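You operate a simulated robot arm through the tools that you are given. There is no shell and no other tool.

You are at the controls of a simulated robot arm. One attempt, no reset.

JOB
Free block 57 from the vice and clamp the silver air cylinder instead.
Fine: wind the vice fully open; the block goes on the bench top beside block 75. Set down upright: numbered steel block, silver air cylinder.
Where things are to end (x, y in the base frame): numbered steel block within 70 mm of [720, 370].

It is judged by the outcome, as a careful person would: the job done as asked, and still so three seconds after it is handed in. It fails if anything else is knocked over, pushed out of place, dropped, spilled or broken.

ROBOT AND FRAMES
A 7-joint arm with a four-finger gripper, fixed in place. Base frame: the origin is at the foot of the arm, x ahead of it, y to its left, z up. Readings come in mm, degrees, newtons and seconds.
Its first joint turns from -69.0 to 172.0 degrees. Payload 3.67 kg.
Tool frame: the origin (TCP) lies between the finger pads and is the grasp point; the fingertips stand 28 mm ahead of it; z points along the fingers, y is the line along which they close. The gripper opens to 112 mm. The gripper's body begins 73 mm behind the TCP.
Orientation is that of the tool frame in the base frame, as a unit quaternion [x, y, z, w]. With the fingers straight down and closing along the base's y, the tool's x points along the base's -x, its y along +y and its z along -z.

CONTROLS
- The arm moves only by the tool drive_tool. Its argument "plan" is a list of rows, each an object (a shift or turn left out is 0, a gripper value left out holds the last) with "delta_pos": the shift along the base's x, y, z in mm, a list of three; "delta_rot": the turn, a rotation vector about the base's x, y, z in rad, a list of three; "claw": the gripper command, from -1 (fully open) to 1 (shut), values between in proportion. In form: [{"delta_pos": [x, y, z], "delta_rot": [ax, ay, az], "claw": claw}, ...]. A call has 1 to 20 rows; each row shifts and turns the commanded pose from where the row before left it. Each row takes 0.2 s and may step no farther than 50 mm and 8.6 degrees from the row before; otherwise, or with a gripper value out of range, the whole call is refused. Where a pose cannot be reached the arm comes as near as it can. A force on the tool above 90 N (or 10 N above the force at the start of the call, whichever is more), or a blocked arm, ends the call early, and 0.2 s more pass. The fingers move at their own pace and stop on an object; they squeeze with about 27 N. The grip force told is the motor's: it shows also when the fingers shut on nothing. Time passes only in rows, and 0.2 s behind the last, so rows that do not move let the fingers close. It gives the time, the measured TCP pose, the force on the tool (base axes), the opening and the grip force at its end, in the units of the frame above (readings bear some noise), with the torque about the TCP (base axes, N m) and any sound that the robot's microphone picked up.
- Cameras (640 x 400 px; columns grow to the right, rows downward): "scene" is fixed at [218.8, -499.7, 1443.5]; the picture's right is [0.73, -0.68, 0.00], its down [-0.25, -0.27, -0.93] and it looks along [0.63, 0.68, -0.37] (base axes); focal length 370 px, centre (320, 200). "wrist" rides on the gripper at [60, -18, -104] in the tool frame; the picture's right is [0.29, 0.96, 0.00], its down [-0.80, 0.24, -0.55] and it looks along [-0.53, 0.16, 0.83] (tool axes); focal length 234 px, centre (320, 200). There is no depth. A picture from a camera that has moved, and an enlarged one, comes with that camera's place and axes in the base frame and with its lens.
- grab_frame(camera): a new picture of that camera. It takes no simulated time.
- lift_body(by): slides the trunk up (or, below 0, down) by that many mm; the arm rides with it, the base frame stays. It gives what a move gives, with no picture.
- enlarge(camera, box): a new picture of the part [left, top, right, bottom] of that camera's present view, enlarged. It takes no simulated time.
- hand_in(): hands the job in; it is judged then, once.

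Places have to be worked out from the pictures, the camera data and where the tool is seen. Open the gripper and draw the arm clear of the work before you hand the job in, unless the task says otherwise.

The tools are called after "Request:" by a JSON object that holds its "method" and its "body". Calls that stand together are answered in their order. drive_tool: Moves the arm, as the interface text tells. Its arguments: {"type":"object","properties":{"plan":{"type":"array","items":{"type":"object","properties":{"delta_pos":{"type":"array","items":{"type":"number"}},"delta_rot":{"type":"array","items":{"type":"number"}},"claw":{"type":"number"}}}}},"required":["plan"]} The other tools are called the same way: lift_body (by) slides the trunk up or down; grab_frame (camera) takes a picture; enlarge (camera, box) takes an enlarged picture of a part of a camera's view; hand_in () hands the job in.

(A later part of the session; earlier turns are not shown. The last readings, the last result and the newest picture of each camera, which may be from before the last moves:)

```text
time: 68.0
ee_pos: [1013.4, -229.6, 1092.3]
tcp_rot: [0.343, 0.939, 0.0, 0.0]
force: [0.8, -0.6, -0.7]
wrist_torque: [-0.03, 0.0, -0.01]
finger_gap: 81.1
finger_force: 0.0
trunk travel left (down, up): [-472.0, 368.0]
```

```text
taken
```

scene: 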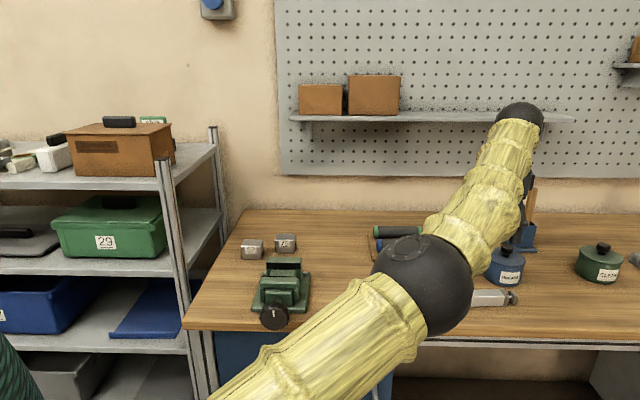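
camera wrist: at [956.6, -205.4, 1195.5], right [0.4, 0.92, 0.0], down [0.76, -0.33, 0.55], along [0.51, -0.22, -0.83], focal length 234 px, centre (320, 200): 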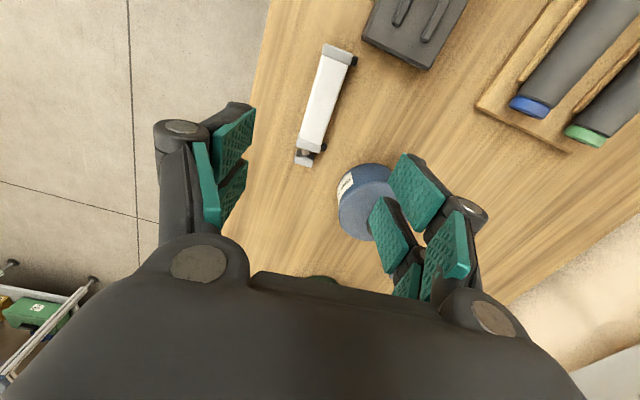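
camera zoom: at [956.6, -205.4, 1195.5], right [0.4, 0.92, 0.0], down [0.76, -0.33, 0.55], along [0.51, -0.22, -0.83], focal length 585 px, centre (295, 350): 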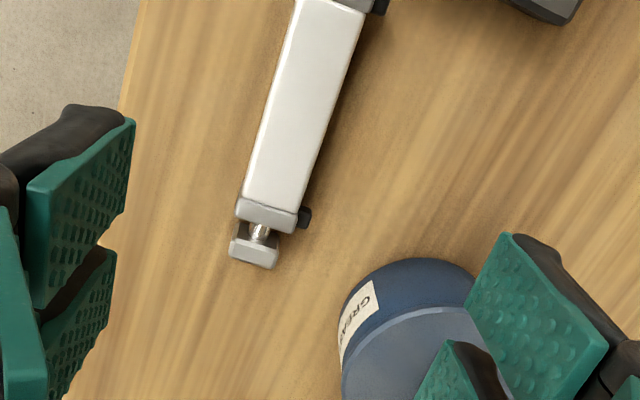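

Reachable straight down, and in the tool frame the cylinder is aligned to within half a degree and about a millimetre. I lower with the trunk, keeping this arm posture, to 30 mm above grasp height.

Request:
{"method": "lift_body", "body": {"by": -140}}

Request:
{"method": "grab_frame", "body": {"camera": "wrist"}}

Request:
{"method": "grab_frame", "body": {"camera": "scene"}}

```text
time: 69.7
ee_pos: [1013.4, -228.9, 950.4]
tcp_rot: [0.344, 0.939, 0.001, 0.0]
force: [0.4, -0.1, -0.3]
wrist_torque: [0.0, -0.01, -0.01]
finger_gap: 81.0
finger_force: 0.0
trunk travel left (down, up): [-332.0, 508.0]
```

```text
taken
camera wrist: at [956.4, -204.7, 1055.7], right [0.4, 0.92, 0.0], down [0.76, -0.33, 0.55], along [0.51, -0.22, -0.83], focal length 234 px, centre (320, 200)
```

wrist: 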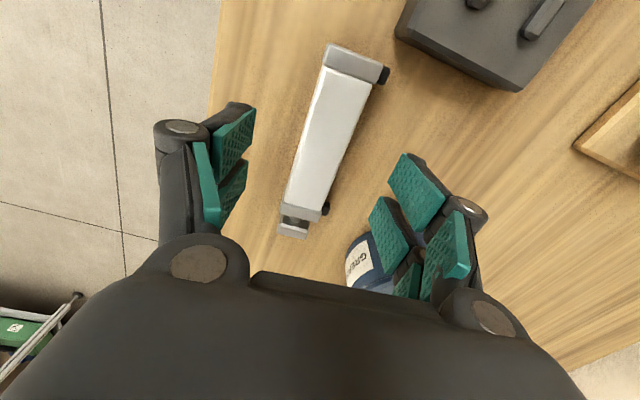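

```text
taken
```

scene: 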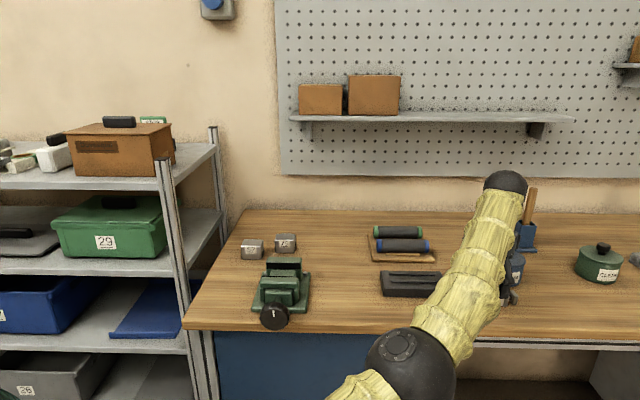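

The fingers are centred either side of the cylinder. I enlarge to verify centring along and across its axis.

Request:
{"method": "enlarge", "body": {"camera": "wrist", "box": [240, 30, 440, 250]}}

```text
1.82 times, centred on (340, 140) of wrist
camera zoom: at [956.4, -204.7, 1055.7], right [0.4, 0.92, 0.0], down [0.76, -0.33, 0.55], along [0.51, -0.22, -0.83], focal length 426 px, centre (284, 309)
```

zoom: 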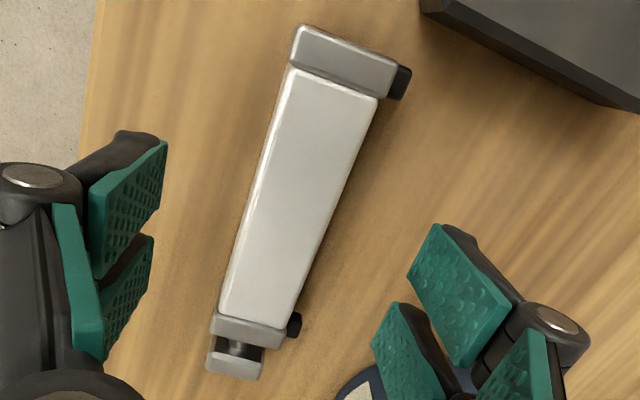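

Measured between the ports, the cylinder's centre is 2 mm nearer than the tool along its axis. I trim that, then lower to grasp height.

Request:
{"method": "drive_tool", "body": {"plan": [{"delta_pos": [-1.3, 1.6, 0], "claw": -0.45}, {"delta_pos": [0, 0, 0]}]}}

Request:
{"method": "lift_body", "body": {"by": -38}}

Request:
{"method": "grab_frame", "body": {"camera": "wrist"}}

```text
time: 70.3
ee_pos: [1012.1, -227.1, 950.9]
tcp_rot: [0.342, 0.94, 0.0, -0.001]
force: [-0.3, -0.2, 0.0]
wrist_torque: [0.01, 0.03, 0.03]
finger_gap: 81.3
finger_force: 0.0
trunk travel left (down, up): [-332.0, 508.0]
```

```text
time: 71.1
ee_pos: [1011.3, -227.2, 913.1]
tcp_rot: [0.342, 0.94, 0.0, 0.0]
force: [-0.1, 0.0, 0.0]
wrist_torque: [0.02, -0.02, 0.01]
finger_gap: 81.5
finger_force: 0.1
trunk travel left (down, up): [-294.0, 546.0]
```

```text
taken
camera wrist: at [954.9, -203.2, 1017.9], right [0.4, 0.92, 0.0], down [0.76, -0.33, 0.55], along [0.51, -0.22, -0.83], focal length 234 px, centre (320, 200)
```

wrist: 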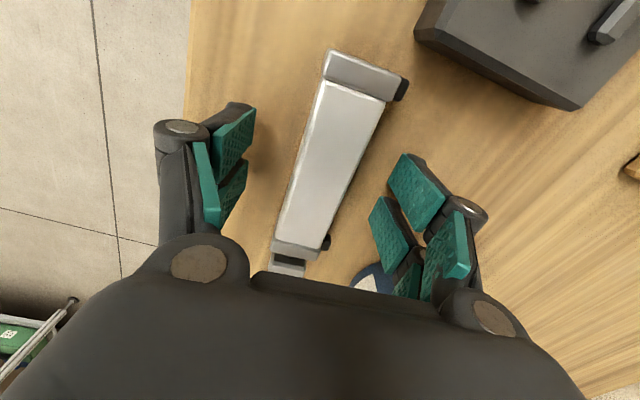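

Positioned at z 913 with fingertips about 8 mm above the bench. I close on the cylinder's body.

Request:
{"method": "drive_tool", "body": {"plan": [{"claw": 0.3}, {"claw": 1}, {"claw": 1}, {"claw": 1}]}}

Request:
{"method": "enlarge", "body": {"camera": "wrist", "box": [220, 30, 440, 290]}}

```text
time: 72.1
ee_pos: [1012.3, -227.1, 912.8]
tcp_rot: [0.342, 0.94, 0.001, -0.001]
force: [0.7, 0.1, 1.1]
wrist_torque: [-0.13, -0.08, 0.11]
finger_gap: 32.0
finger_force: 26.9
trunk travel left (down, up): [-294.0, 546.0]
```

```text
1.54 times, centred on (330, 160) of wrist
camera zoom: at [955.2, -203.3, 1017.5], right [0.4, 0.92, 0.0], down [0.76, -0.33, 0.55], along [0.51, -0.22, -0.83], focal length 360 px, centre (305, 262)
```

zoom: 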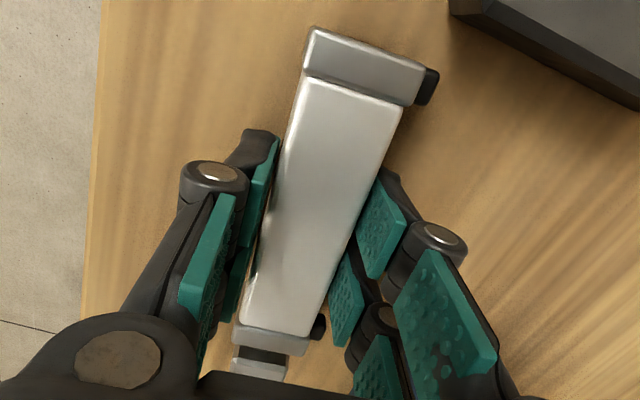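

Held at 32.0 mm. I lift with the trunk a little to check the grip.

Request:
{"method": "lift_body", "body": {"by": 40}}

Request:
{"method": "enlarge", "body": {"camera": "wrist", "box": [220, 30, 440, 290]}}

Request:
{"method": "grab_frame", "body": {"camera": "scene"}}

```text
time: 72.9
ee_pos: [1012.3, -228.0, 952.0]
tcp_rot: [0.343, 0.939, 0.0, -0.001]
force: [-0.1, -0.4, -3.1]
wrist_torque: [0.03, 0.03, -0.01]
finger_gap: 31.6
finger_force: 27.1
trunk travel left (down, up): [-334.0, 506.0]
```

```text
1.54 times, centred on (330, 160) of wrist
camera zoom: at [955.8, -203.5, 1056.4], right [0.4, 0.92, 0.0], down [0.77, -0.33, 0.55], along [0.51, -0.22, -0.83], focal length 360 px, centre (305, 262)
```

zoom: 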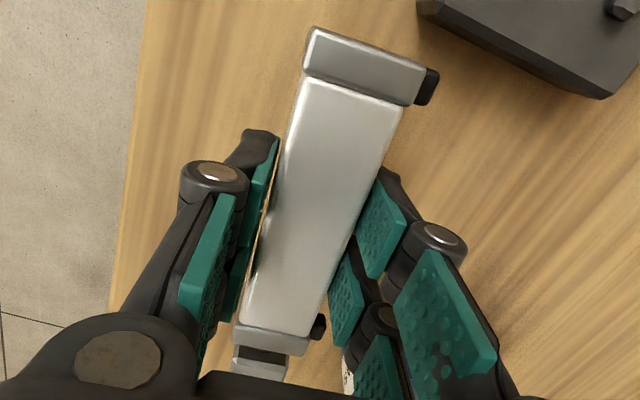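

```text
taken
```

scene: 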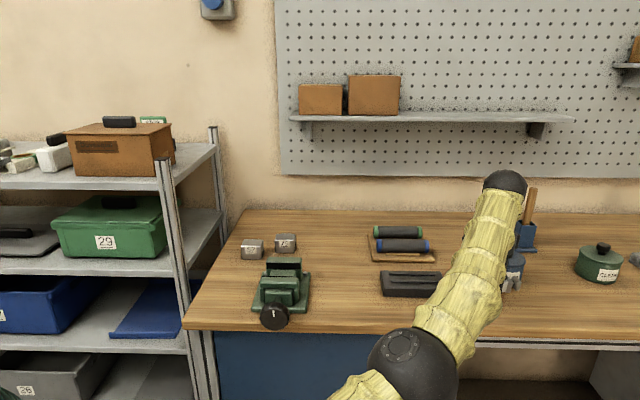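

The cylinder hangs level, about 3 N, with no slip. I raise it well clear and carry it over the vice, taking out the 5° yaw so it lies parallel to the jaws.

Request:
{"method": "lift_body", "body": {"by": 130}}

Request:
{"method": "drive_tool", "body": {"plan": [{"delta_pos": [-15, 17, 0], "delta_rot": [0, 0, -0.0066], "claw": 1}, {"delta_pos": [-25, 27.5, 0], "delta_rot": [0, 0, -0.0066]}, {"delta_pos": [-25, 27.5, 0], "delta_rot": [0, 0, -0.0066]}, {"delta_pos": [-25, 27.5, 0], "delta_rot": [0, 0, -0.0066]}, {"delta_pos": [-25, 27.5, 0], "delta_rot": [0, 0, -0.0066]}, {"delta_pos": [-25, 27.5, 0], "delta_rot": [0, 0, -0.0066]}, {"delta_pos": [-25, 27.5, 0], "delta_rot": [0, 0, -0.0066]}, {"delta_pos": [-25, 27.5, 0], "delta_rot": [0, 0, -0.0066]}, {"delta_pos": [-25, 27.5, 0], "delta_rot": [0, 0, -0.0066]}, {"delta_pos": [-25, 27.5, 0], "delta_rot": [0, 0, -0.0066]}, {"delta_pos": [-25, 27.5, 0], "delta_rot": [0, 0, -0.0066]}, {"delta_pos": [-25, 27.5, 0], "delta_rot": [0, 0, -0.0066]}, {"delta_pos": [-25, 25, 0], "delta_rot": [0, 0, -0.0066]}, {"delta_pos": [-14, 14, 0]}, {"delta_pos": [0, 0, 0]}]}}

Request:
{"method": "grab_frame", "body": {"camera": "wrist"}}

Request:
{"method": "grab_frame", "body": {"camera": "scene"}}

```text
time: 74.5
ee_pos: [1014.1, -227.5, 1082.5]
tcp_rot: [0.343, 0.939, 0.0, -0.002]
force: [0.0, 0.5, -3.2]
wrist_torque: [0.04, 0.02, 0.01]
finger_gap: 31.6
finger_force: 26.9
trunk travel left (down, up): [-464.0, 376.0]
```

```text
time: 77.7
ee_pos: [682.8, 131.7, 1083.8]
tcp_rot: [0.384, 0.923, 0.001, 0.0]
force: [1.0, -0.8, -2.6]
wrist_torque: [0.03, -0.01, 0.03]
finger_gap: 31.8
finger_force: 26.7
trunk travel left (down, up): [-464.0, 376.0]
```

```text
taken
camera wrist: at [628.7, 161.0, 1187.7], right [0.47, 0.88, 0.0], down [0.73, -0.4, 0.55], along [0.49, -0.26, -0.83], focal length 234 px, centre (320, 200)
```

wrist: 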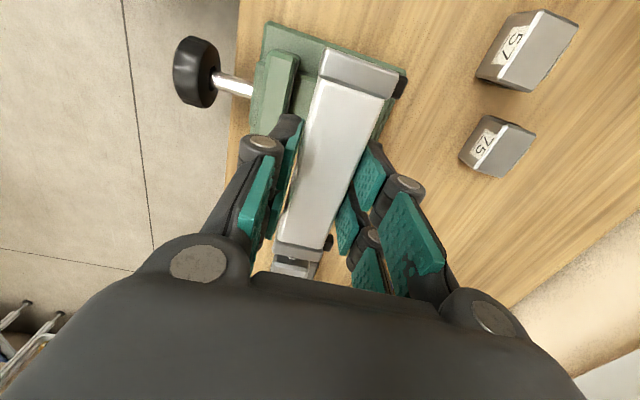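

```text
taken
```

scene: 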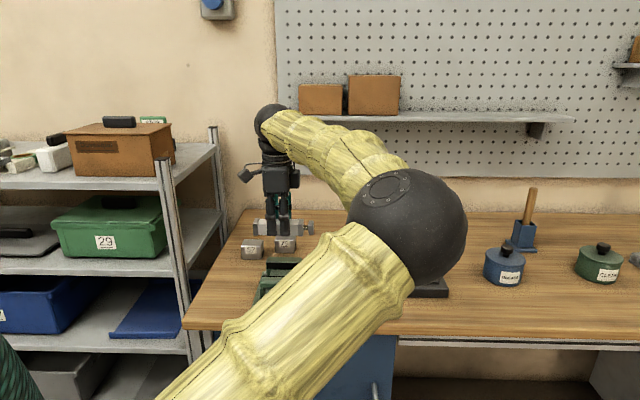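

The cylinder is over the vice. I enlarge the wrist view to check its position relative to the jaws before lowering.

Request:
{"method": "enlarge", "body": {"camera": "wrist", "box": [220, 10, 420, 210]}}

Request:
{"method": "enlarge", "body": {"camera": "scene", "box": [220, 160, 360, 310]}}

```text
2.00 times, centred on (320, 110) of wrist
camera zoom: at [628.7, 161.0, 1187.7], right [0.47, 0.88, 0.0], down [0.73, -0.4, 0.55], along [0.49, -0.26, -0.83], focal length 468 px, centre (320, 380)
```

zoom: 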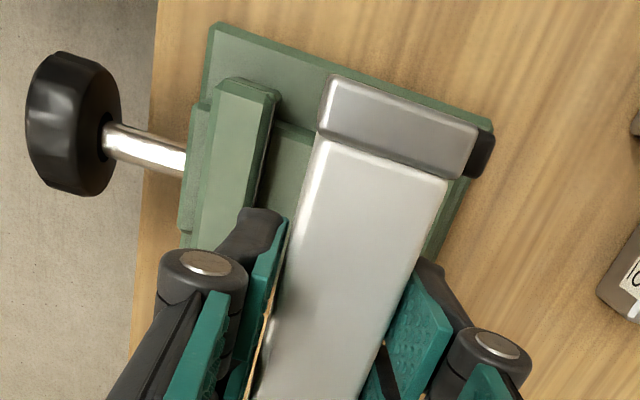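

```text
2.67 times, centred on (290, 235) of scene
camera zoom: at [218.8, -499.7, 1443.5], right [0.73, -0.68, 0.0], down [-0.25, -0.27, -0.93], along [0.63, 0.68, -0.37], focal length 987 px, centre (400, 107)
```

zoom: 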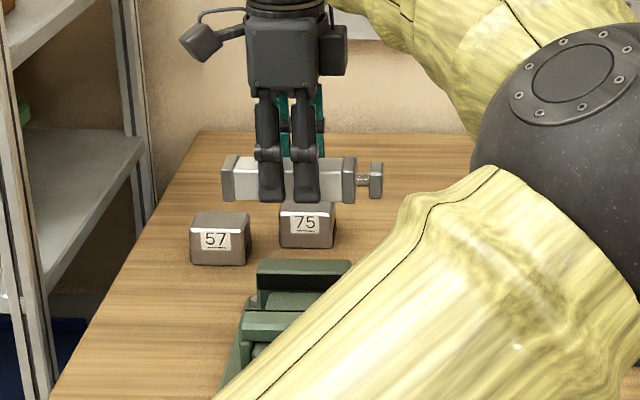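

Jaw ends and cylinder line up as planned. I trim 1–2 mm and descend to just above the jaw tops.

Request:
{"method": "drive_tool", "body": {"plan": [{"delta_pos": [1.7, 0.6, 0], "claw": 1}, {"delta_pos": [0, 0, -30]}, {"delta_pos": [0, 0, -30]}, {"delta_pos": [0, 0, -25]}, {"delta_pos": [0, 0, 0]}]}}

Request:
{"method": "grab_frame", "body": {"camera": "wrist"}}

Request:
{"method": "enlarge", "body": {"camera": "scene", "box": [220, 180, 340, 320]}}

```text
time: 78.9
ee_pos: [685.1, 130.8, 998.7]
tcp_rot: [0.382, 0.924, 0.001, -0.001]
force: [-1.1, 0.6, -3.0]
wrist_torque: [0.01, -0.01, -0.02]
finger_gap: 31.6
finger_force: 26.5
trunk travel left (down, up): [-464.0, 376.0]
```

```text
taken
camera wrist: at [631.0, 161.1, 1103.0], right [0.47, 0.88, 0.0], down [0.73, -0.4, 0.55], along [0.49, -0.26, -0.83], focal length 234 px, centre (320, 200)
```

wrist: 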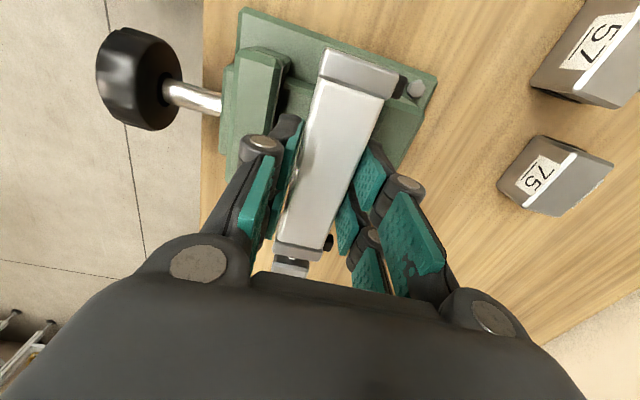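

```text
2.86 times, centred on (280, 250) of scene
camera zoom: at [218.8, -499.7, 1443.5], right [0.73, -0.68, 0.0], down [-0.25, -0.27, -0.93], along [0.63, 0.68, -0.37], focal length 1057 px, centre (434, 57)
```

zoom: 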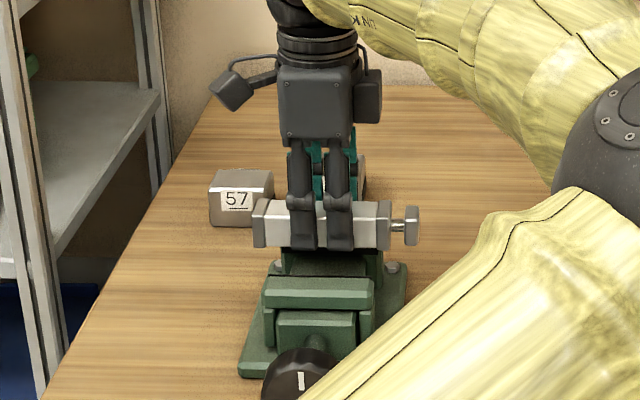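

I enlarge strongly to compare the cylinder's ends with the jaw ends.

Request:
{"method": "enlarge", "body": {"camera": "scene", "box": [250, 235, 320, 305]}}

Request:
{"method": "enlarge", "body": {"camera": "wrist", "box": [220, 0, 460, 180]}}

```text
5.71 times, centred on (285, 270) of scene
camera zoom: at [218.8, -499.7, 1443.5], right [0.73, -0.68, 0.0], down [-0.25, -0.27, -0.93], along [0.63, 0.68, -0.37], focal length 2114 px, centre (520, -200)
```

zoom: 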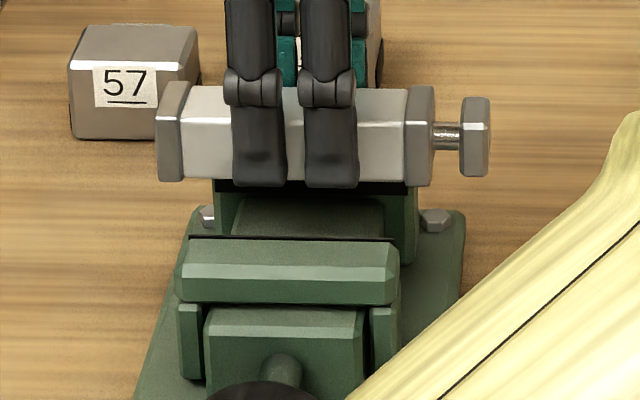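

```text
2.22 times, centred on (340, 90) of wrist
camera zoom: at [631.0, 161.1, 1103.0], right [0.47, 0.88, 0.0], down [0.73, -0.4, 0.55], along [0.49, -0.26, -0.83], focal length 520 px, centre (276, 444)
```

zoom: 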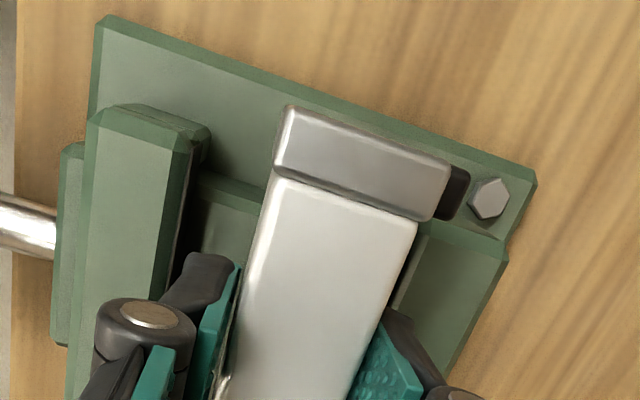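

Comparing ends, the cylinder is within about 1–2 mm of centred on the 90 mm jaws, so its two ports should straddle the rear jaw. I trim 1 mm, lower to just above the expected seat and then feel for contact.

Request:
{"method": "drive_tool", "body": {"plan": [{"delta_pos": [0.7, -0.7, -8], "claw": 1}, {"delta_pos": [0, 0, -8]}, {"delta_pos": [0, 0, -6]}, {"delta_pos": [0, 0, 0]}]}}

Request:
{"method": "enlarge", "body": {"camera": "scene", "box": [250, 235, 320, 305]}}

Request:
{"method": "enlarge", "body": {"camera": "wrist", "box": [220, 0, 460, 180]}}

```text
time: 79.9
ee_pos: [685.4, 129.9, 977.1]
tcp_rot: [0.383, 0.924, 0.0, -0.001]
force: [-5.4, -4.1, -1.3]
wrist_torque: [-0.04, 0.05, 0.06]
finger_gap: 31.7
finger_force: 27.2
trunk travel left (down, up): [-464.0, 376.0]
```

```text
5.71 times, centred on (285, 270) of scene
camera zoom: at [218.8, -499.7, 1443.5], right [0.73, -0.68, 0.0], down [-0.25, -0.27, -0.93], along [0.63, 0.68, -0.37], focal length 2114 px, centre (520, -200)
```

zoom: 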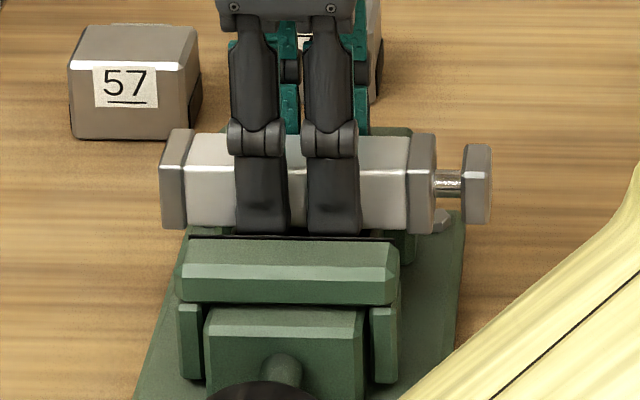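

```text
2.22 times, centred on (340, 90) of wrist
camera zoom: at [630.2, 159.5, 1080.7], right [0.47, 0.88, 0.0], down [0.73, -0.39, 0.55], along [0.49, -0.26, -0.83], focal length 520 px, centre (276, 444)
```

zoom: 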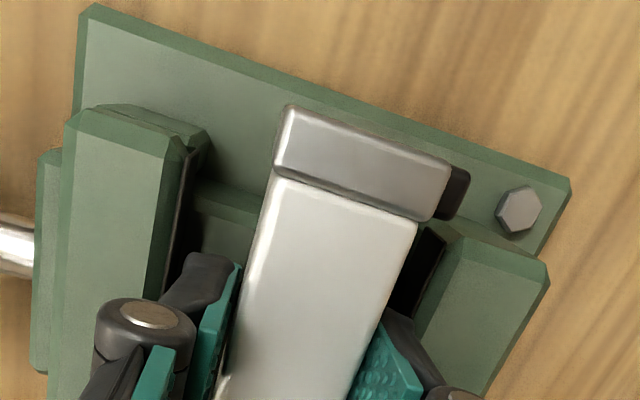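

A light push of about 7 N towards the front shows the rear finger brushing the rear jaw pad, while there is room at the front jaw. I shift 3 mm towards the front jaw and recheck.

Request:
{"method": "drive_tool", "body": {"plan": [{"delta_pos": [0, 0, 6], "claw": 1}, {"delta_pos": [-2.2, -2.2, 0]}, {"delta_pos": [0, 0, 0]}]}}

Request:
{"method": "drive_tool", "body": {"plan": [{"delta_pos": [0, 0, -3], "claw": 1}, {"delta_pos": [0, 0, -3]}, {"delta_pos": [0, 0, 0]}]}}

Request:
{"method": "enlarge", "body": {"camera": "wrist", "box": [220, 0, 460, 180]}}

```text
time: 80.7
ee_pos: [683.6, 128.9, 980.8]
tcp_rot: [0.383, 0.924, 0.0, -0.001]
force: [-0.1, -0.1, -2.0]
wrist_torque: [-0.03, 0.01, 0.01]
finger_gap: 31.8
finger_force: 27.1
trunk travel left (down, up): [-464.0, 376.0]
```

```text
time: 81.5
ee_pos: [683.1, 129.6, 976.6]
tcp_rot: [0.383, 0.924, 0.0, 0.0]
force: [-0.3, -0.3, -2.8]
wrist_torque: [-0.01, 0.01, 0.03]
finger_gap: 32.0
finger_force: 27.0
trunk travel left (down, up): [-464.0, 376.0]
```

```text
2.22 times, centred on (340, 90) of wrist
camera zoom: at [628.9, 157.8, 1080.5], right [0.47, 0.88, 0.0], down [0.73, -0.4, 0.55], along [0.49, -0.26, -0.83], focal length 520 px, centre (276, 444)
```

zoom: 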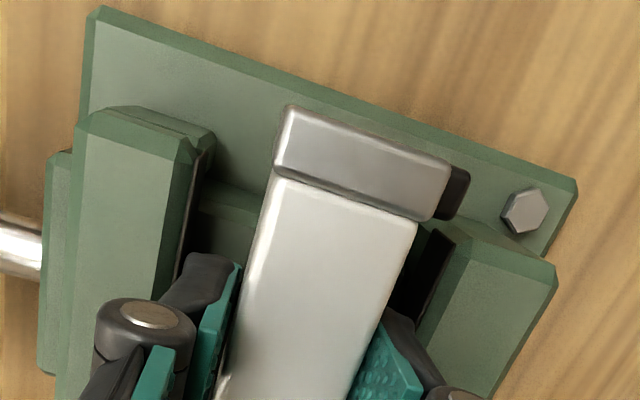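

Free again with only the cylinder's weight. I continue down in 3 mm steps until it seats.

Request:
{"method": "drive_tool", "body": {"plan": [{"delta_pos": [0, 0, -3], "claw": 1}, {"delta_pos": [0, 0, 0]}]}}

Request:
{"method": "drive_tool", "body": {"plan": [{"delta_pos": [0, 0, -3], "claw": 1}, {"delta_pos": [0, 0, 0]}]}}

Request:
{"method": "drive_tool", "body": {"plan": [{"delta_pos": [0, 0, -2], "claw": 1}, {"delta_pos": [0, 0, 0]}]}}

```text
time: 82.1
ee_pos: [682.8, 128.8, 973.2]
tcp_rot: [0.383, 0.924, 0.0, -0.001]
force: [-1.0, 0.0, -3.9]
wrist_torque: [0.0, 0.0, -0.01]
finger_gap: 32.0
finger_force: 27.2
trunk travel left (down, up): [-464.0, 376.0]
```

```text
time: 82.7
ee_pos: [683.3, 128.4, 970.5]
tcp_rot: [0.383, 0.924, 0.0, 0.0]
force: [0.8, 0.3, -3.9]
wrist_torque: [-0.03, 0.02, -0.03]
finger_gap: 32.0
finger_force: 27.4
trunk travel left (down, up): [-464.0, 376.0]
```

```text
time: 83.3
ee_pos: [683.6, 128.9, 968.2]
tcp_rot: [0.383, 0.924, 0.0, -0.001]
force: [-0.5, 0.4, -2.9]
wrist_torque: [0.03, 0.02, -0.01]
finger_gap: 31.7
finger_force: 26.8
trunk travel left (down, up): [-464.0, 376.0]
```

Still free at z 968; I keep stepping down.

Request:
{"method": "drive_tool", "body": {"plan": [{"delta_pos": [0, 0, -2], "claw": 1}, {"delta_pos": [0, 0, 0]}]}}

Request:
{"method": "drive_tool", "body": {"plan": [{"delta_pos": [0, 0, -2], "claw": 1}, {"delta_pos": [0, 0, 0]}]}}

Request:
{"method": "drive_tool", "body": {"plan": [{"delta_pos": [0, 0, -2], "claw": 1}, {"delta_pos": [0, 0, 0]}]}}

Request:
{"method": "enlarge", "body": {"camera": "scene", "box": [250, 235, 320, 305]}}

```text
time: 83.9
ee_pos: [683.5, 128.1, 968.1]
tcp_rot: [0.383, 0.924, 0.002, 0.001]
force: [4.1, -1.5, 14.7]
wrist_torque: [0.17, 0.12, 0.0]
finger_gap: 31.9
finger_force: 27.0
trunk travel left (down, up): [-464.0, 376.0]
```

```text
time: 84.5
ee_pos: [683.5, 129.2, 965.6]
tcp_rot: [0.382, 0.924, 0.0, 0.0]
force: [4.5, 0.5, 17.2]
wrist_torque: [0.02, -0.17, -0.01]
finger_gap: 31.9
finger_force: 27.3
trunk travel left (down, up): [-464.0, 376.0]
```

```text
time: 85.1
ee_pos: [682.4, 128.6, 963.7]
tcp_rot: [0.383, 0.924, 0.0, 0.0]
force: [6.0, 1.8, 26.1]
wrist_torque: [-0.16, 0.31, 0.1]
finger_gap: 31.4
finger_force: 27.0
trunk travel left (down, up): [-464.0, 376.0]
```

```text
5.71 times, centred on (285, 270) of scene
camera zoom: at [218.8, -499.7, 1443.5], right [0.73, -0.68, 0.0], down [-0.25, -0.27, -0.93], along [0.63, 0.68, -0.37], focal length 2114 px, centre (520, -200)
```

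zoom: 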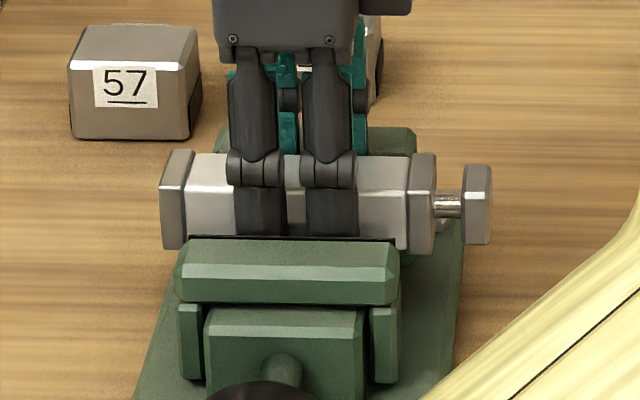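

Seated: contact at z≈968, now about 26 N down. I ease up 2 mm, then open only slightly so the fingers stay clear of the jaws.

Request:
{"method": "drive_tool", "body": {"plan": [{"delta_pos": [0, 0, 2], "claw": 1}, {"delta_pos": [0, 0, 0]}, {"claw": 0.36}, {"claw": 0.34}, {"claw": 0.34}]}}

Request:
{"method": "enlarge", "body": {"camera": "wrist", "box": [220, 0, 460, 280]}}

Request:
{"method": "enlarge", "body": {"camera": "scene", "box": [250, 235, 320, 305]}}

```text
time: 86.3
ee_pos: [682.8, 129.1, 963.9]
tcp_rot: [0.382, 0.924, 0.0, -0.001]
force: [-0.2, 1.0, 6.3]
wrist_torque: [-0.03, 0.06, 0.03]
finger_gap: 32.2
finger_force: 0.1
trunk travel left (down, up): [-464.0, 376.0]
```

```text
1.43 times, centred on (340, 140) of wrist
camera zoom: at [628.0, 158.1, 1068.3], right [0.47, 0.88, 0.0], down [0.73, -0.39, 0.55], along [0.49, -0.26, -0.83], focal length 334 px, centre (291, 286)
```

zoom: 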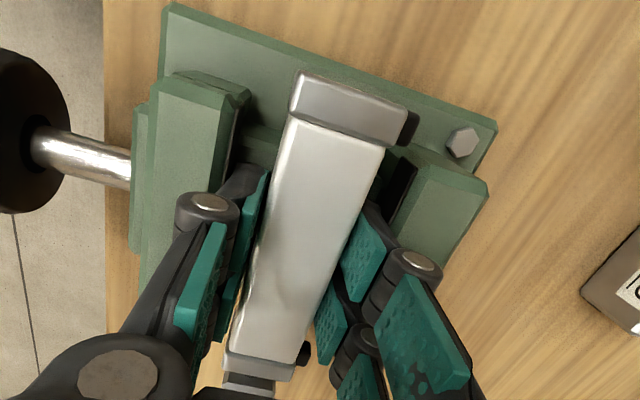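

```text
5.71 times, centred on (285, 270) of scene
camera zoom: at [218.8, -499.7, 1443.5], right [0.73, -0.68, 0.0], down [-0.25, -0.27, -0.93], along [0.63, 0.68, -0.37], focal length 2114 px, centre (520, -200)
```

zoom: 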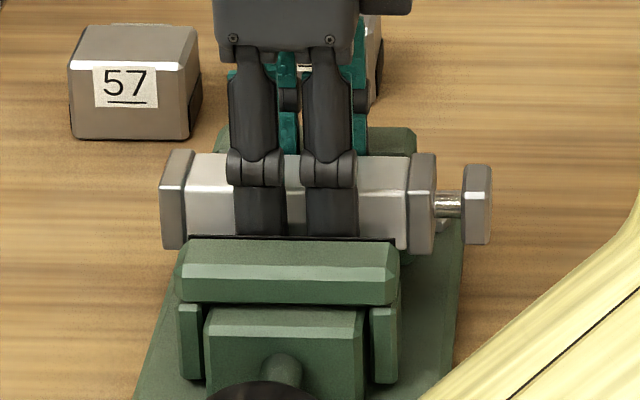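

The squeeze is off but the gap still reads 32 mm. I command a little more opening and check whether the fingers move or meet the jaws.

Request:
{"method": "drive_tool", "body": {"plan": [{"claw": 0.3}, {"claw": 0.3}, {"claw": 0.3}]}}

Request:
{"method": "enlarge", "body": {"camera": "wrist", "box": [220, 60, 420, 260]}}

```text
time: 87.1
ee_pos: [683.0, 129.6, 964.6]
tcp_rot: [0.383, 0.924, 0.001, 0.0]
force: [-3.3, 0.9, 3.2]
wrist_torque: [0.05, -0.01, 0.09]
finger_gap: 33.1
finger_force: 0.1
trunk travel left (down, up): [-464.0, 376.0]
```

```text
2.00 times, centred on (320, 160) of wrist
camera zoom: at [628.2, 158.0, 1068.8], right [0.47, 0.88, 0.0], down [0.73, -0.4, 0.55], along [0.49, -0.26, -0.83], focal length 468 px, centre (320, 280)
```

zoom: 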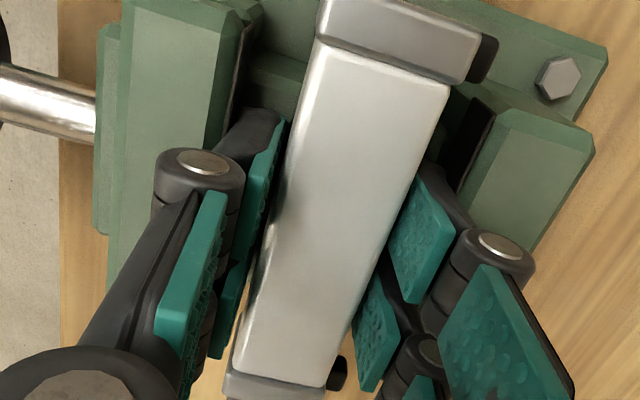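

The front finger is just touching the front jaw, so only a millimetre of opening is available — but the grip is off. I nudge half a millimetre to the rear and draw the fingers slowly straight up, watching that the cylinder stays.

Request:
{"method": "drive_tool", "body": {"plan": [{"delta_pos": [0.5, 0.5, 0], "claw": 0.32}, {"delta_pos": [0, 0, 2]}, {"delta_pos": [0, 0, 2]}, {"delta_pos": [0, 0, 0]}]}}

Request:
{"method": "enlarge", "body": {"camera": "scene", "box": [250, 235, 320, 305]}}

```text
time: 88.1
ee_pos: [684.2, 129.7, 968.3]
tcp_rot: [0.383, 0.924, 0.0, -0.001]
force: [-3.2, -3.6, -3.0]
wrist_torque: [-0.12, 0.08, 0.05]
finger_gap: 36.1
finger_force: 0.1
trunk travel left (down, up): [-464.0, 376.0]
```

```text
5.71 times, centred on (285, 270) of scene
camera zoom: at [218.8, -499.7, 1443.5], right [0.73, -0.68, 0.0], down [-0.25, -0.27, -0.93], along [0.63, 0.68, -0.37], focal length 2114 px, centre (520, -200)
```

zoom: 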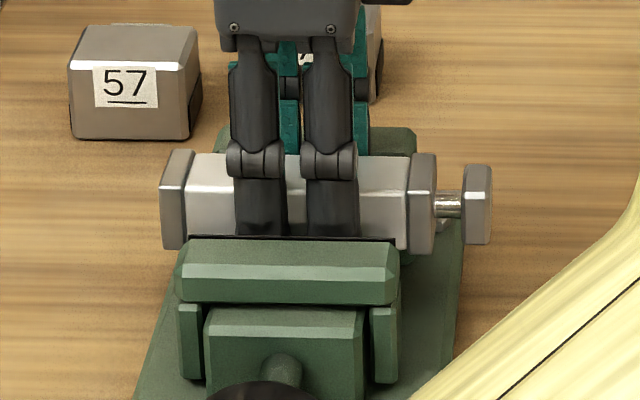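

The fingers opened to 36 mm and the cylinder has not moved. I continue straight up until clear.

Request:
{"method": "drive_tool", "body": {"plan": [{"delta_pos": [0, 0, 4], "claw": 0.33}, {"delta_pos": [0, 0, 5]}, {"delta_pos": [0, 0, 6]}, {"delta_pos": [0, 0, 8]}, {"delta_pos": [0, 0, 0]}]}}

Request:
{"method": "enlarge", "body": {"camera": "scene", "box": [250, 235, 320, 305]}}

Request:
{"method": "enlarge", "body": {"camera": "wrist", "box": [220, 0, 460, 240]}}

```text
time: 89.3
ee_pos: [684.1, 130.0, 990.3]
tcp_rot: [0.384, 0.923, 0.0, -0.001]
force: [0.5, -0.9, -0.3]
wrist_torque: [-0.02, 0.01, -0.01]
finger_gap: 37.3
finger_force: 0.2
trunk travel left (down, up): [-464.0, 376.0]
```

```text
5.71 times, centred on (285, 270) of scene
camera zoom: at [218.8, -499.7, 1443.5], right [0.73, -0.68, 0.0], down [-0.25, -0.27, -0.93], along [0.63, 0.68, -0.37], focal length 2114 px, centre (520, -200)
```

zoom: 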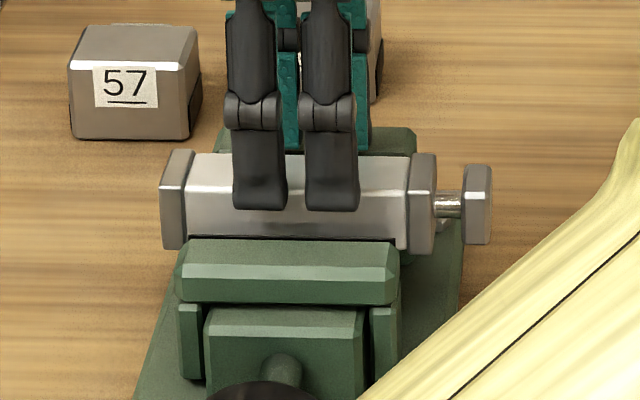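

```text
1.67 times, centred on (340, 120) of wrist
camera zoom: at [629.4, 158.6, 1095.3], right [0.47, 0.88, 0.0], down [0.73, -0.4, 0.55], along [0.49, -0.26, -0.83], focal length 390 px, centre (287, 333)
```

zoom: 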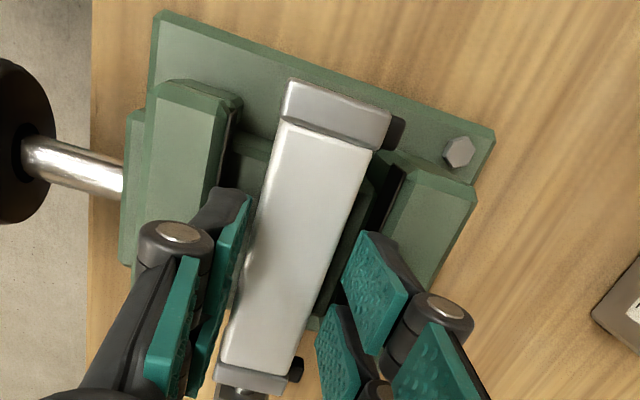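

The cylinder stays seated on the vice bed. I rise well clear and look at the seating from above.

Request:
{"method": "drive_tool", "body": {"plan": [{"delta_pos": [0, 0, 15], "claw": 0.3}, {"delta_pos": [0, 0, 30]}, {"delta_pos": [-15, 0, 40]}, {"delta_pos": [-30, 20, 30]}, {"delta_pos": [-20, 20, 0]}, {"delta_pos": [0, 0, 0]}]}}

Request:
{"method": "grab_frame", "body": {"camera": "wrist"}}

Request:
{"method": "enlarge", "body": {"camera": "wrist", "box": [240, 60, 400, 220]}}

Request:
{"method": "enlarge", "body": {"camera": "scene", "box": [250, 230, 330, 310]}}

```text
time: 90.7
ee_pos: [618.7, 167.8, 1105.5]
tcp_rot: [0.383, 0.924, 0.0, 0.0]
force: [-0.1, -0.4, 0.2]
wrist_torque: [0.0, -0.01, -0.01]
finger_gap: 39.3
finger_force: 0.1
trunk travel left (down, up): [-464.0, 376.0]
```

```text
taken
camera wrist: at [564.4, 197.1, 1210.4], right [0.47, 0.88, 0.0], down [0.73, -0.4, 0.55], along [0.49, -0.26, -0.83], focal length 234 px, centre (320, 200)
```

wrist: 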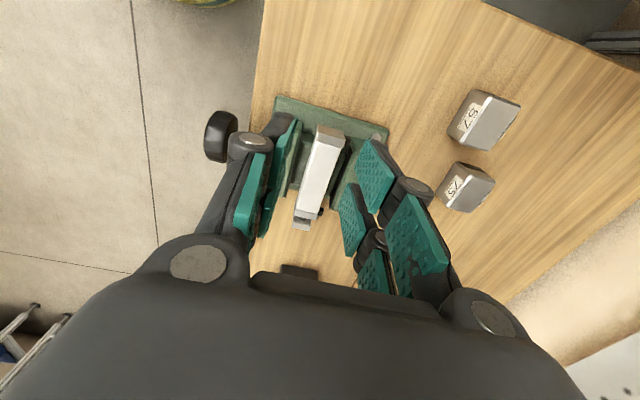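

```text
2.50 times, centred on (320, 140) of wrist
camera zoom: at [564.4, 197.1, 1210.4], right [0.47, 0.88, 0.0], down [0.73, -0.4, 0.55], along [0.49, -0.26, -0.83], focal length 585 px, centre (320, 350)
```

zoom: 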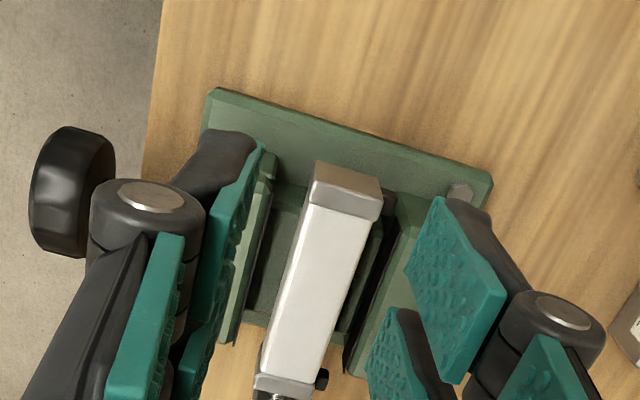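

```text
5.00 times, centred on (290, 270) of scene
camera zoom: at [218.8, -499.7, 1443.5], right [0.73, -0.68, 0.0], down [-0.25, -0.27, -0.93], along [0.63, 0.68, -0.37], focal length 1850 px, centre (470, -150)
```

zoom: 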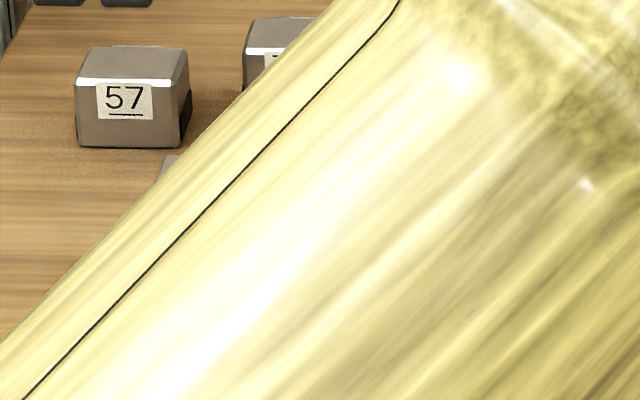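

The cylinder sits squarely between the jaws. Now to close the vice: I move back in front of the knob at height, turning the tool 90° so I can tip it horizontal again along the screw axis.

Request:
{"method": "drive_tool", "body": {"plan": [{"delta_pos": [0, 0, 20], "delta_rot": [0, 0, 0.1], "claw": -0.2}, {"delta_pos": [-8, -15, 10], "delta_rot": [0, 0, 0.1309], "claw": -1}, {"delta_pos": [-9, -18, 6], "delta_rot": [0, 0, 0.1309]}, {"delta_pos": [-9, -18, 6], "delta_rot": [0, 0, 0.1309]}, {"delta_pos": [-9, -18, 6], "delta_rot": [0, 0, 0.1309]}, {"delta_pos": [-9, -18, 0], "delta_rot": [0, 0, 0.1309]}, {"delta_pos": [-9, -18, 0], "delta_rot": [0, 0, 0.1309]}, {"delta_pos": [-9, -18, 0], "delta_rot": [0, 0, 0.1309]}, {"delta_pos": [-9, -18, 0], "delta_rot": [0, 0, 0.1309]}, {"delta_pos": [-9, -18, 0], "delta_rot": [0, 0, 0.1309]}, {"delta_pos": [-9, -18, 0], "delta_rot": [0, 0, 0.1309]}, {"delta_pos": [-10, -19, 0], "delta_rot": [0, 0, 0.1309]}, {"delta_pos": [0, 0, 0], "delta_rot": [0, 0, 0.0309]}, {"delta_pos": [0, 0, 0]}]}}

Request:
{"method": "grab_frame", "body": {"camera": "wrist"}}

Request:
{"method": "grab_frame", "body": {"camera": "scene"}}

```text
time: 93.7
ee_pos: [519.1, -26.9, 1154.5]
tcp_rot: [-0.383, 0.924, 0.001, 0.0]
force: [-0.6, 0.0, 0.4]
wrist_torque: [-0.01, -0.02, 0.05]
finger_gap: 112.1
finger_force: 0.1
trunk travel left (down, up): [-464.0, 376.0]
```

```text
taken
camera wrist: at [490.5, -83.1, 1258.7], right [-0.88, 0.47, 0.0], down [0.39, 0.73, 0.55], along [0.26, 0.49, -0.83], focal length 234 px, centre (320, 200)
```

wrist: 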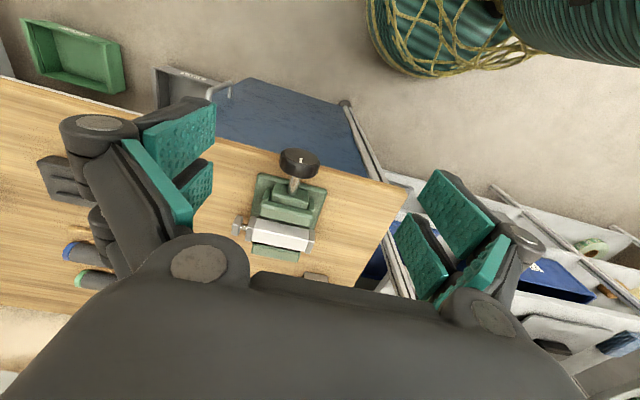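

```text
taken
```

scene: 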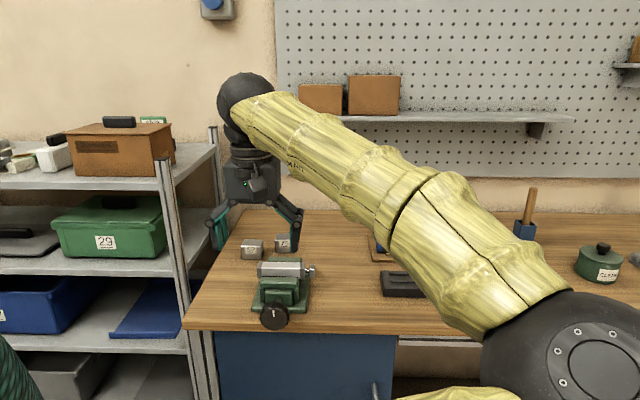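

I enlarge the scene view to check how the cylinder sits relative to both jaws before clamping.

Request:
{"method": "enlarge", "body": {"camera": "scene", "box": [245, 250, 325, 330]}}

Request:
{"method": "enlarge", "body": {"camera": "wrist", "box": [220, 140, 350, 270]}}

```text
5.00 times, centred on (285, 290) of scene
camera zoom: at [218.8, -499.7, 1443.5], right [0.73, -0.68, 0.0], down [-0.25, -0.27, -0.93], along [0.63, 0.68, -0.37], focal length 1850 px, centre (495, -250)
```

zoom: 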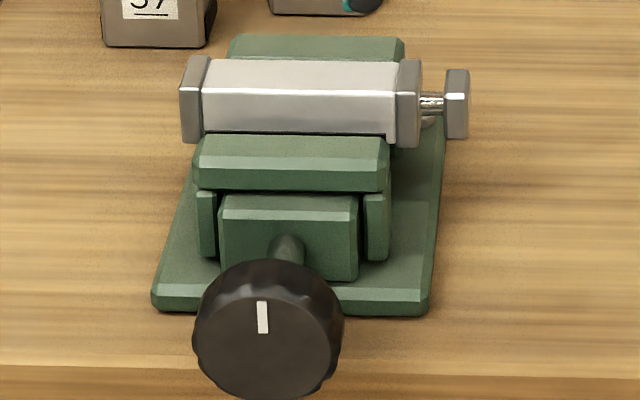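

```text
3.08 times, centred on (285, 205) of wrist
camera zoom: at [490.5, -83.1, 1258.7], right [-0.88, 0.47, 0.0], down [0.39, 0.73, 0.55], along [0.26, 0.49, -0.83], focal length 720 px, centre (428, 185)
```

zoom: 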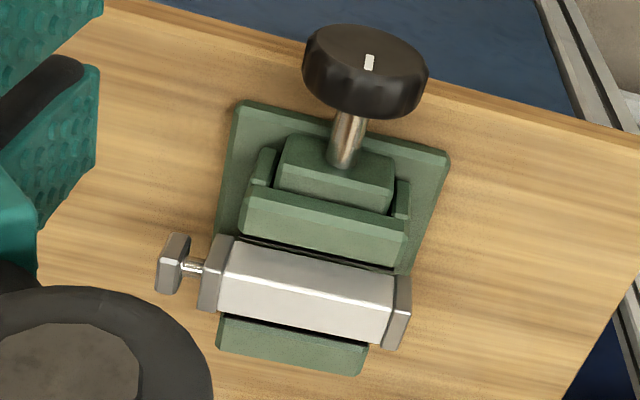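

The cylinder is centred on the jaws to within about a millimetre. I tip the tool to horizontal, rising as before.

Request:
{"method": "drive_tool", "body": {"plan": [{"delta_pos": [0, 0, 10], "delta_rot": [0.101, -0.101, 0], "claw": -1}, {"delta_pos": [0, 0, 10], "delta_rot": [0.101, -0.101, 0]}, {"delta_pos": [0, 0, 10], "delta_rot": [0.101, -0.101, 0]}, {"delta_pos": [0, 0, 10], "delta_rot": [0.101, -0.101, 0]}, {"delta_pos": [0, 0, 10], "delta_rot": [0.101, -0.101, 0]}, {"delta_pos": [0, 0, 10], "delta_rot": [0.101, -0.101, 0]}, {"delta_pos": [0, 0, 10], "delta_rot": [0.101, -0.101, 0]}, {"delta_pos": [0, 0, 10], "delta_rot": [0.101, -0.101, 0]}, {"delta_pos": [0, 0, 10], "delta_rot": [0.101, -0.101, 0]}, {"delta_pos": [0, 0, 10], "delta_rot": [0.101, -0.101, 0]}, {"delta_pos": [0, 0, 10], "delta_rot": [0.101, -0.101, 0]}, {"delta_pos": [0, 0, 0]}]}}

Request:
{"method": "grab_frame", "body": {"camera": "scene"}}

```text
time: 96.3
ee_pos: [520.9, -25.1, 1264.0]
tcp_rot: [-0.269, 0.653, 0.271, 0.654]
force: [-0.5, -0.8, 0.1]
wrist_torque: [0.03, -0.02, 0.02]
finger_gap: 112.3
finger_force: 0.0
trunk travel left (down, up): [-464.0, 376.0]
```

```text
taken
```

scene: 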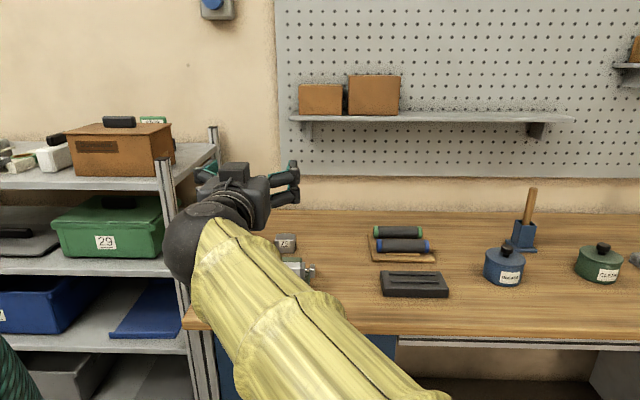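

Horizontal again without limits. I pre-roll the tool 60° anticlockwise to leave a long clockwise (closing) stroke, then lower to knob height, now taking the axis as u≈390.5, z≈915 from the earlier forces.

Request:
{"method": "drive_tool", "body": {"plan": [{"delta_rot": [-0.105, -0.105, 0], "claw": -1}, {"delta_rot": [-0.105, -0.105, 0]}, {"delta_rot": [-0.105, -0.105, 0]}, {"delta_rot": [-0.105, -0.105, 0]}, {"delta_rot": [-0.105, -0.105, 0]}, {"delta_rot": [-0.105, -0.105, 0]}, {"delta_rot": [-0.105, -0.105, 0]}, {"delta_pos": [0, 0, 0]}]}}

Request:
{"method": "lift_body", "body": {"by": -348}}

Request:
{"method": "grab_frame", "body": {"camera": "scene"}}

Request:
{"method": "grab_frame", "body": {"camera": "wrist"}}

```text
time: 98.1
ee_pos: [518.5, -27.3, 1263.8]
tcp_rot: [-0.559, 0.432, -0.09, 0.702]
force: [-0.8, -0.1, 0.3]
wrist_torque: [0.0, -0.01, -0.03]
finger_gap: 111.6
finger_force: 0.0
trunk travel left (down, up): [-464.0, 376.0]
```

```text
time: 101.5
ee_pos: [519.5, -25.8, 916.4]
tcp_rot: [-0.559, 0.433, -0.089, 0.702]
force: [-0.2, -0.2, -0.4]
wrist_torque: [-0.01, -0.01, -0.02]
finger_gap: 111.8
finger_force: 0.0
trunk travel left (down, up): [-116.0, 724.0]
```

```text
taken
```

scene: 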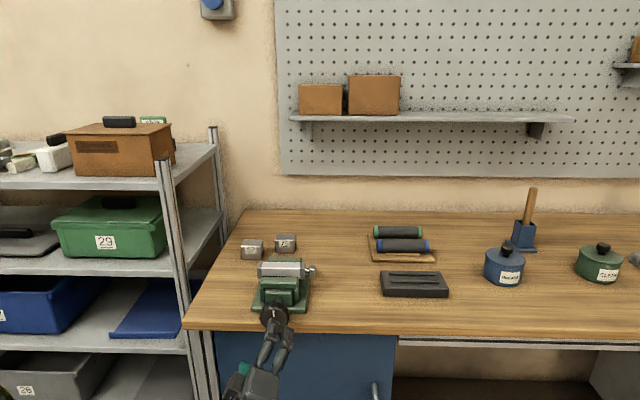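

```text
taken
camera wrist: at [489.5, -143.9, 901.9], right [-0.17, 0.17, -0.97], down [-0.96, 0.18, 0.2], along [0.21, 0.97, 0.13], focal length 234 px, centre (320, 200)
```

wrist: 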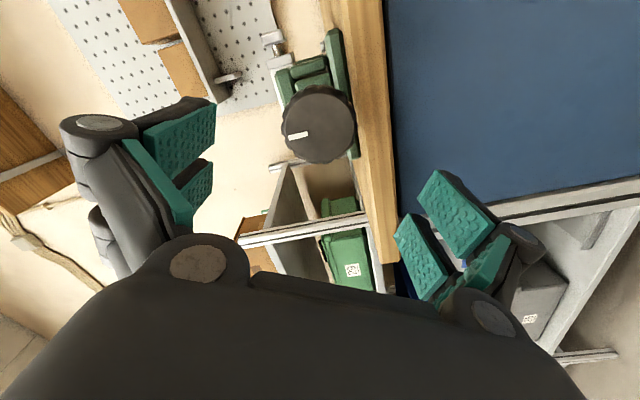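

The pose is right; I enlarge the wrist view to locate the knob's centre relative to the tool axis.

Request:
{"method": "enlarge", "body": {"camera": "wrist", "box": [240, 50, 400, 210]}}

Request:
{"method": "enlarge", "body": {"camera": "scene", "box": [235, 250, 325, 340]}}

```text
2.50 times, centred on (320, 130) of wrist
camera zoom: at [489.5, -143.9, 901.9], right [-0.17, 0.17, -0.97], down [-0.96, 0.18, 0.2], along [0.21, 0.97, 0.13], focal length 585 px, centre (320, 375)
```

zoom: 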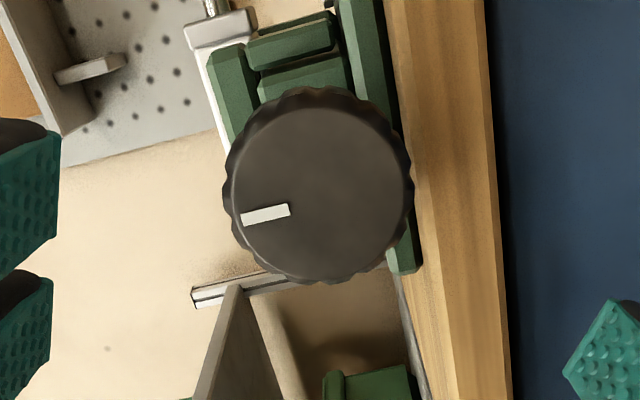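

```text
4.44 times, centred on (280, 295) of scene
camera zoom: at [218.8, -499.7, 1443.5], right [0.73, -0.68, 0.0], down [-0.25, -0.27, -0.93], along [0.63, 0.68, -0.37], focal length 1645 px, centre (498, -222)
```

zoom: 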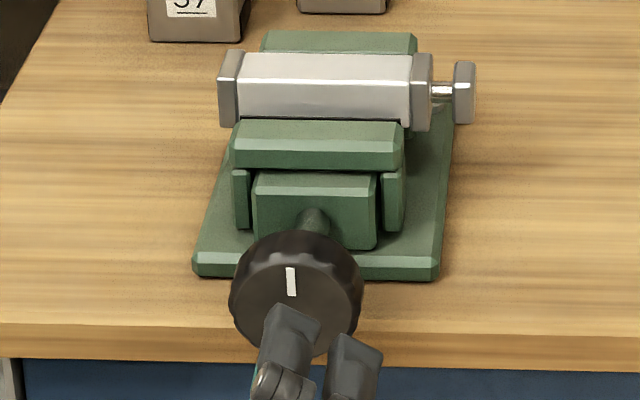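

The knob axis comes out at u≈391.5–392, z≈915. I shift onto it and slide in along the axis.

Request:
{"method": "drive_tool", "body": {"plan": [{"delta_pos": [4.2, -4.2, -1.4], "claw": -1}, {"delta_pos": [13.8, 13.8, 0]}, {"delta_pos": [13.8, 13.8, 0]}, {"delta_pos": [13.8, 13.8, 0]}, {"delta_pos": [13.8, 13.8, 0]}, {"delta_pos": [0, 0, 0]}]}}

Request:
{"method": "grab_frame", "body": {"camera": "wrist"}}

Request:
{"method": "enlarge", "body": {"camera": "wrist", "box": [240, 90, 400, 250]}}

```text
time: 102.9
ee_pos: [579.0, 25.1, 915.6]
tcp_rot: [-0.559, 0.433, -0.089, 0.701]
force: [-0.5, 0.0, 0.1]
wrist_torque: [0.0, 0.02, 0.0]
finger_gap: 112.1
finger_force: 0.1
trunk travel left (down, up): [-116.0, 724.0]
```

```text
taken
camera wrist: at [549.0, -92.1, 900.1], right [-0.17, 0.17, -0.97], down [-0.96, 0.18, 0.2], along [0.21, 0.97, 0.13], focal length 234 px, centre (320, 200)
```

wrist: 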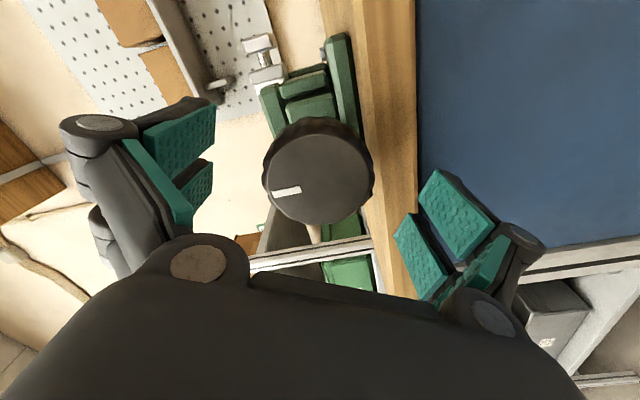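

```text
2.50 times, centred on (320, 170) of wrist
camera zoom: at [549.0, -92.1, 900.1], right [-0.17, 0.17, -0.97], down [-0.96, 0.18, 0.2], along [0.21, 0.97, 0.13], focal length 585 px, centre (320, 275)
```

zoom: 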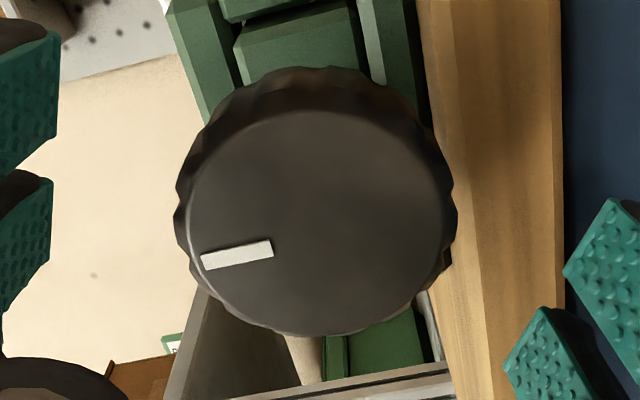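

The knob is centred between the fingers within about 1–2 mm. I close on it.

Request:
{"method": "drive_tool", "body": {"plan": [{"delta_pos": [0.7, -0.7, 0], "claw": 1}, {"claw": 1}, {"claw": 1}, {"claw": 1}]}}

```text
time: 103.9
ee_pos: [579.4, 23.5, 914.8]
tcp_rot: [-0.559, 0.432, -0.09, 0.702]
force: [-4.9, 1.4, -2.2]
wrist_torque: [-0.07, 0.11, 0.13]
finger_gap: 62.4
finger_force: 44.6
trunk travel left (down, up): [-116.0, 724.0]
```

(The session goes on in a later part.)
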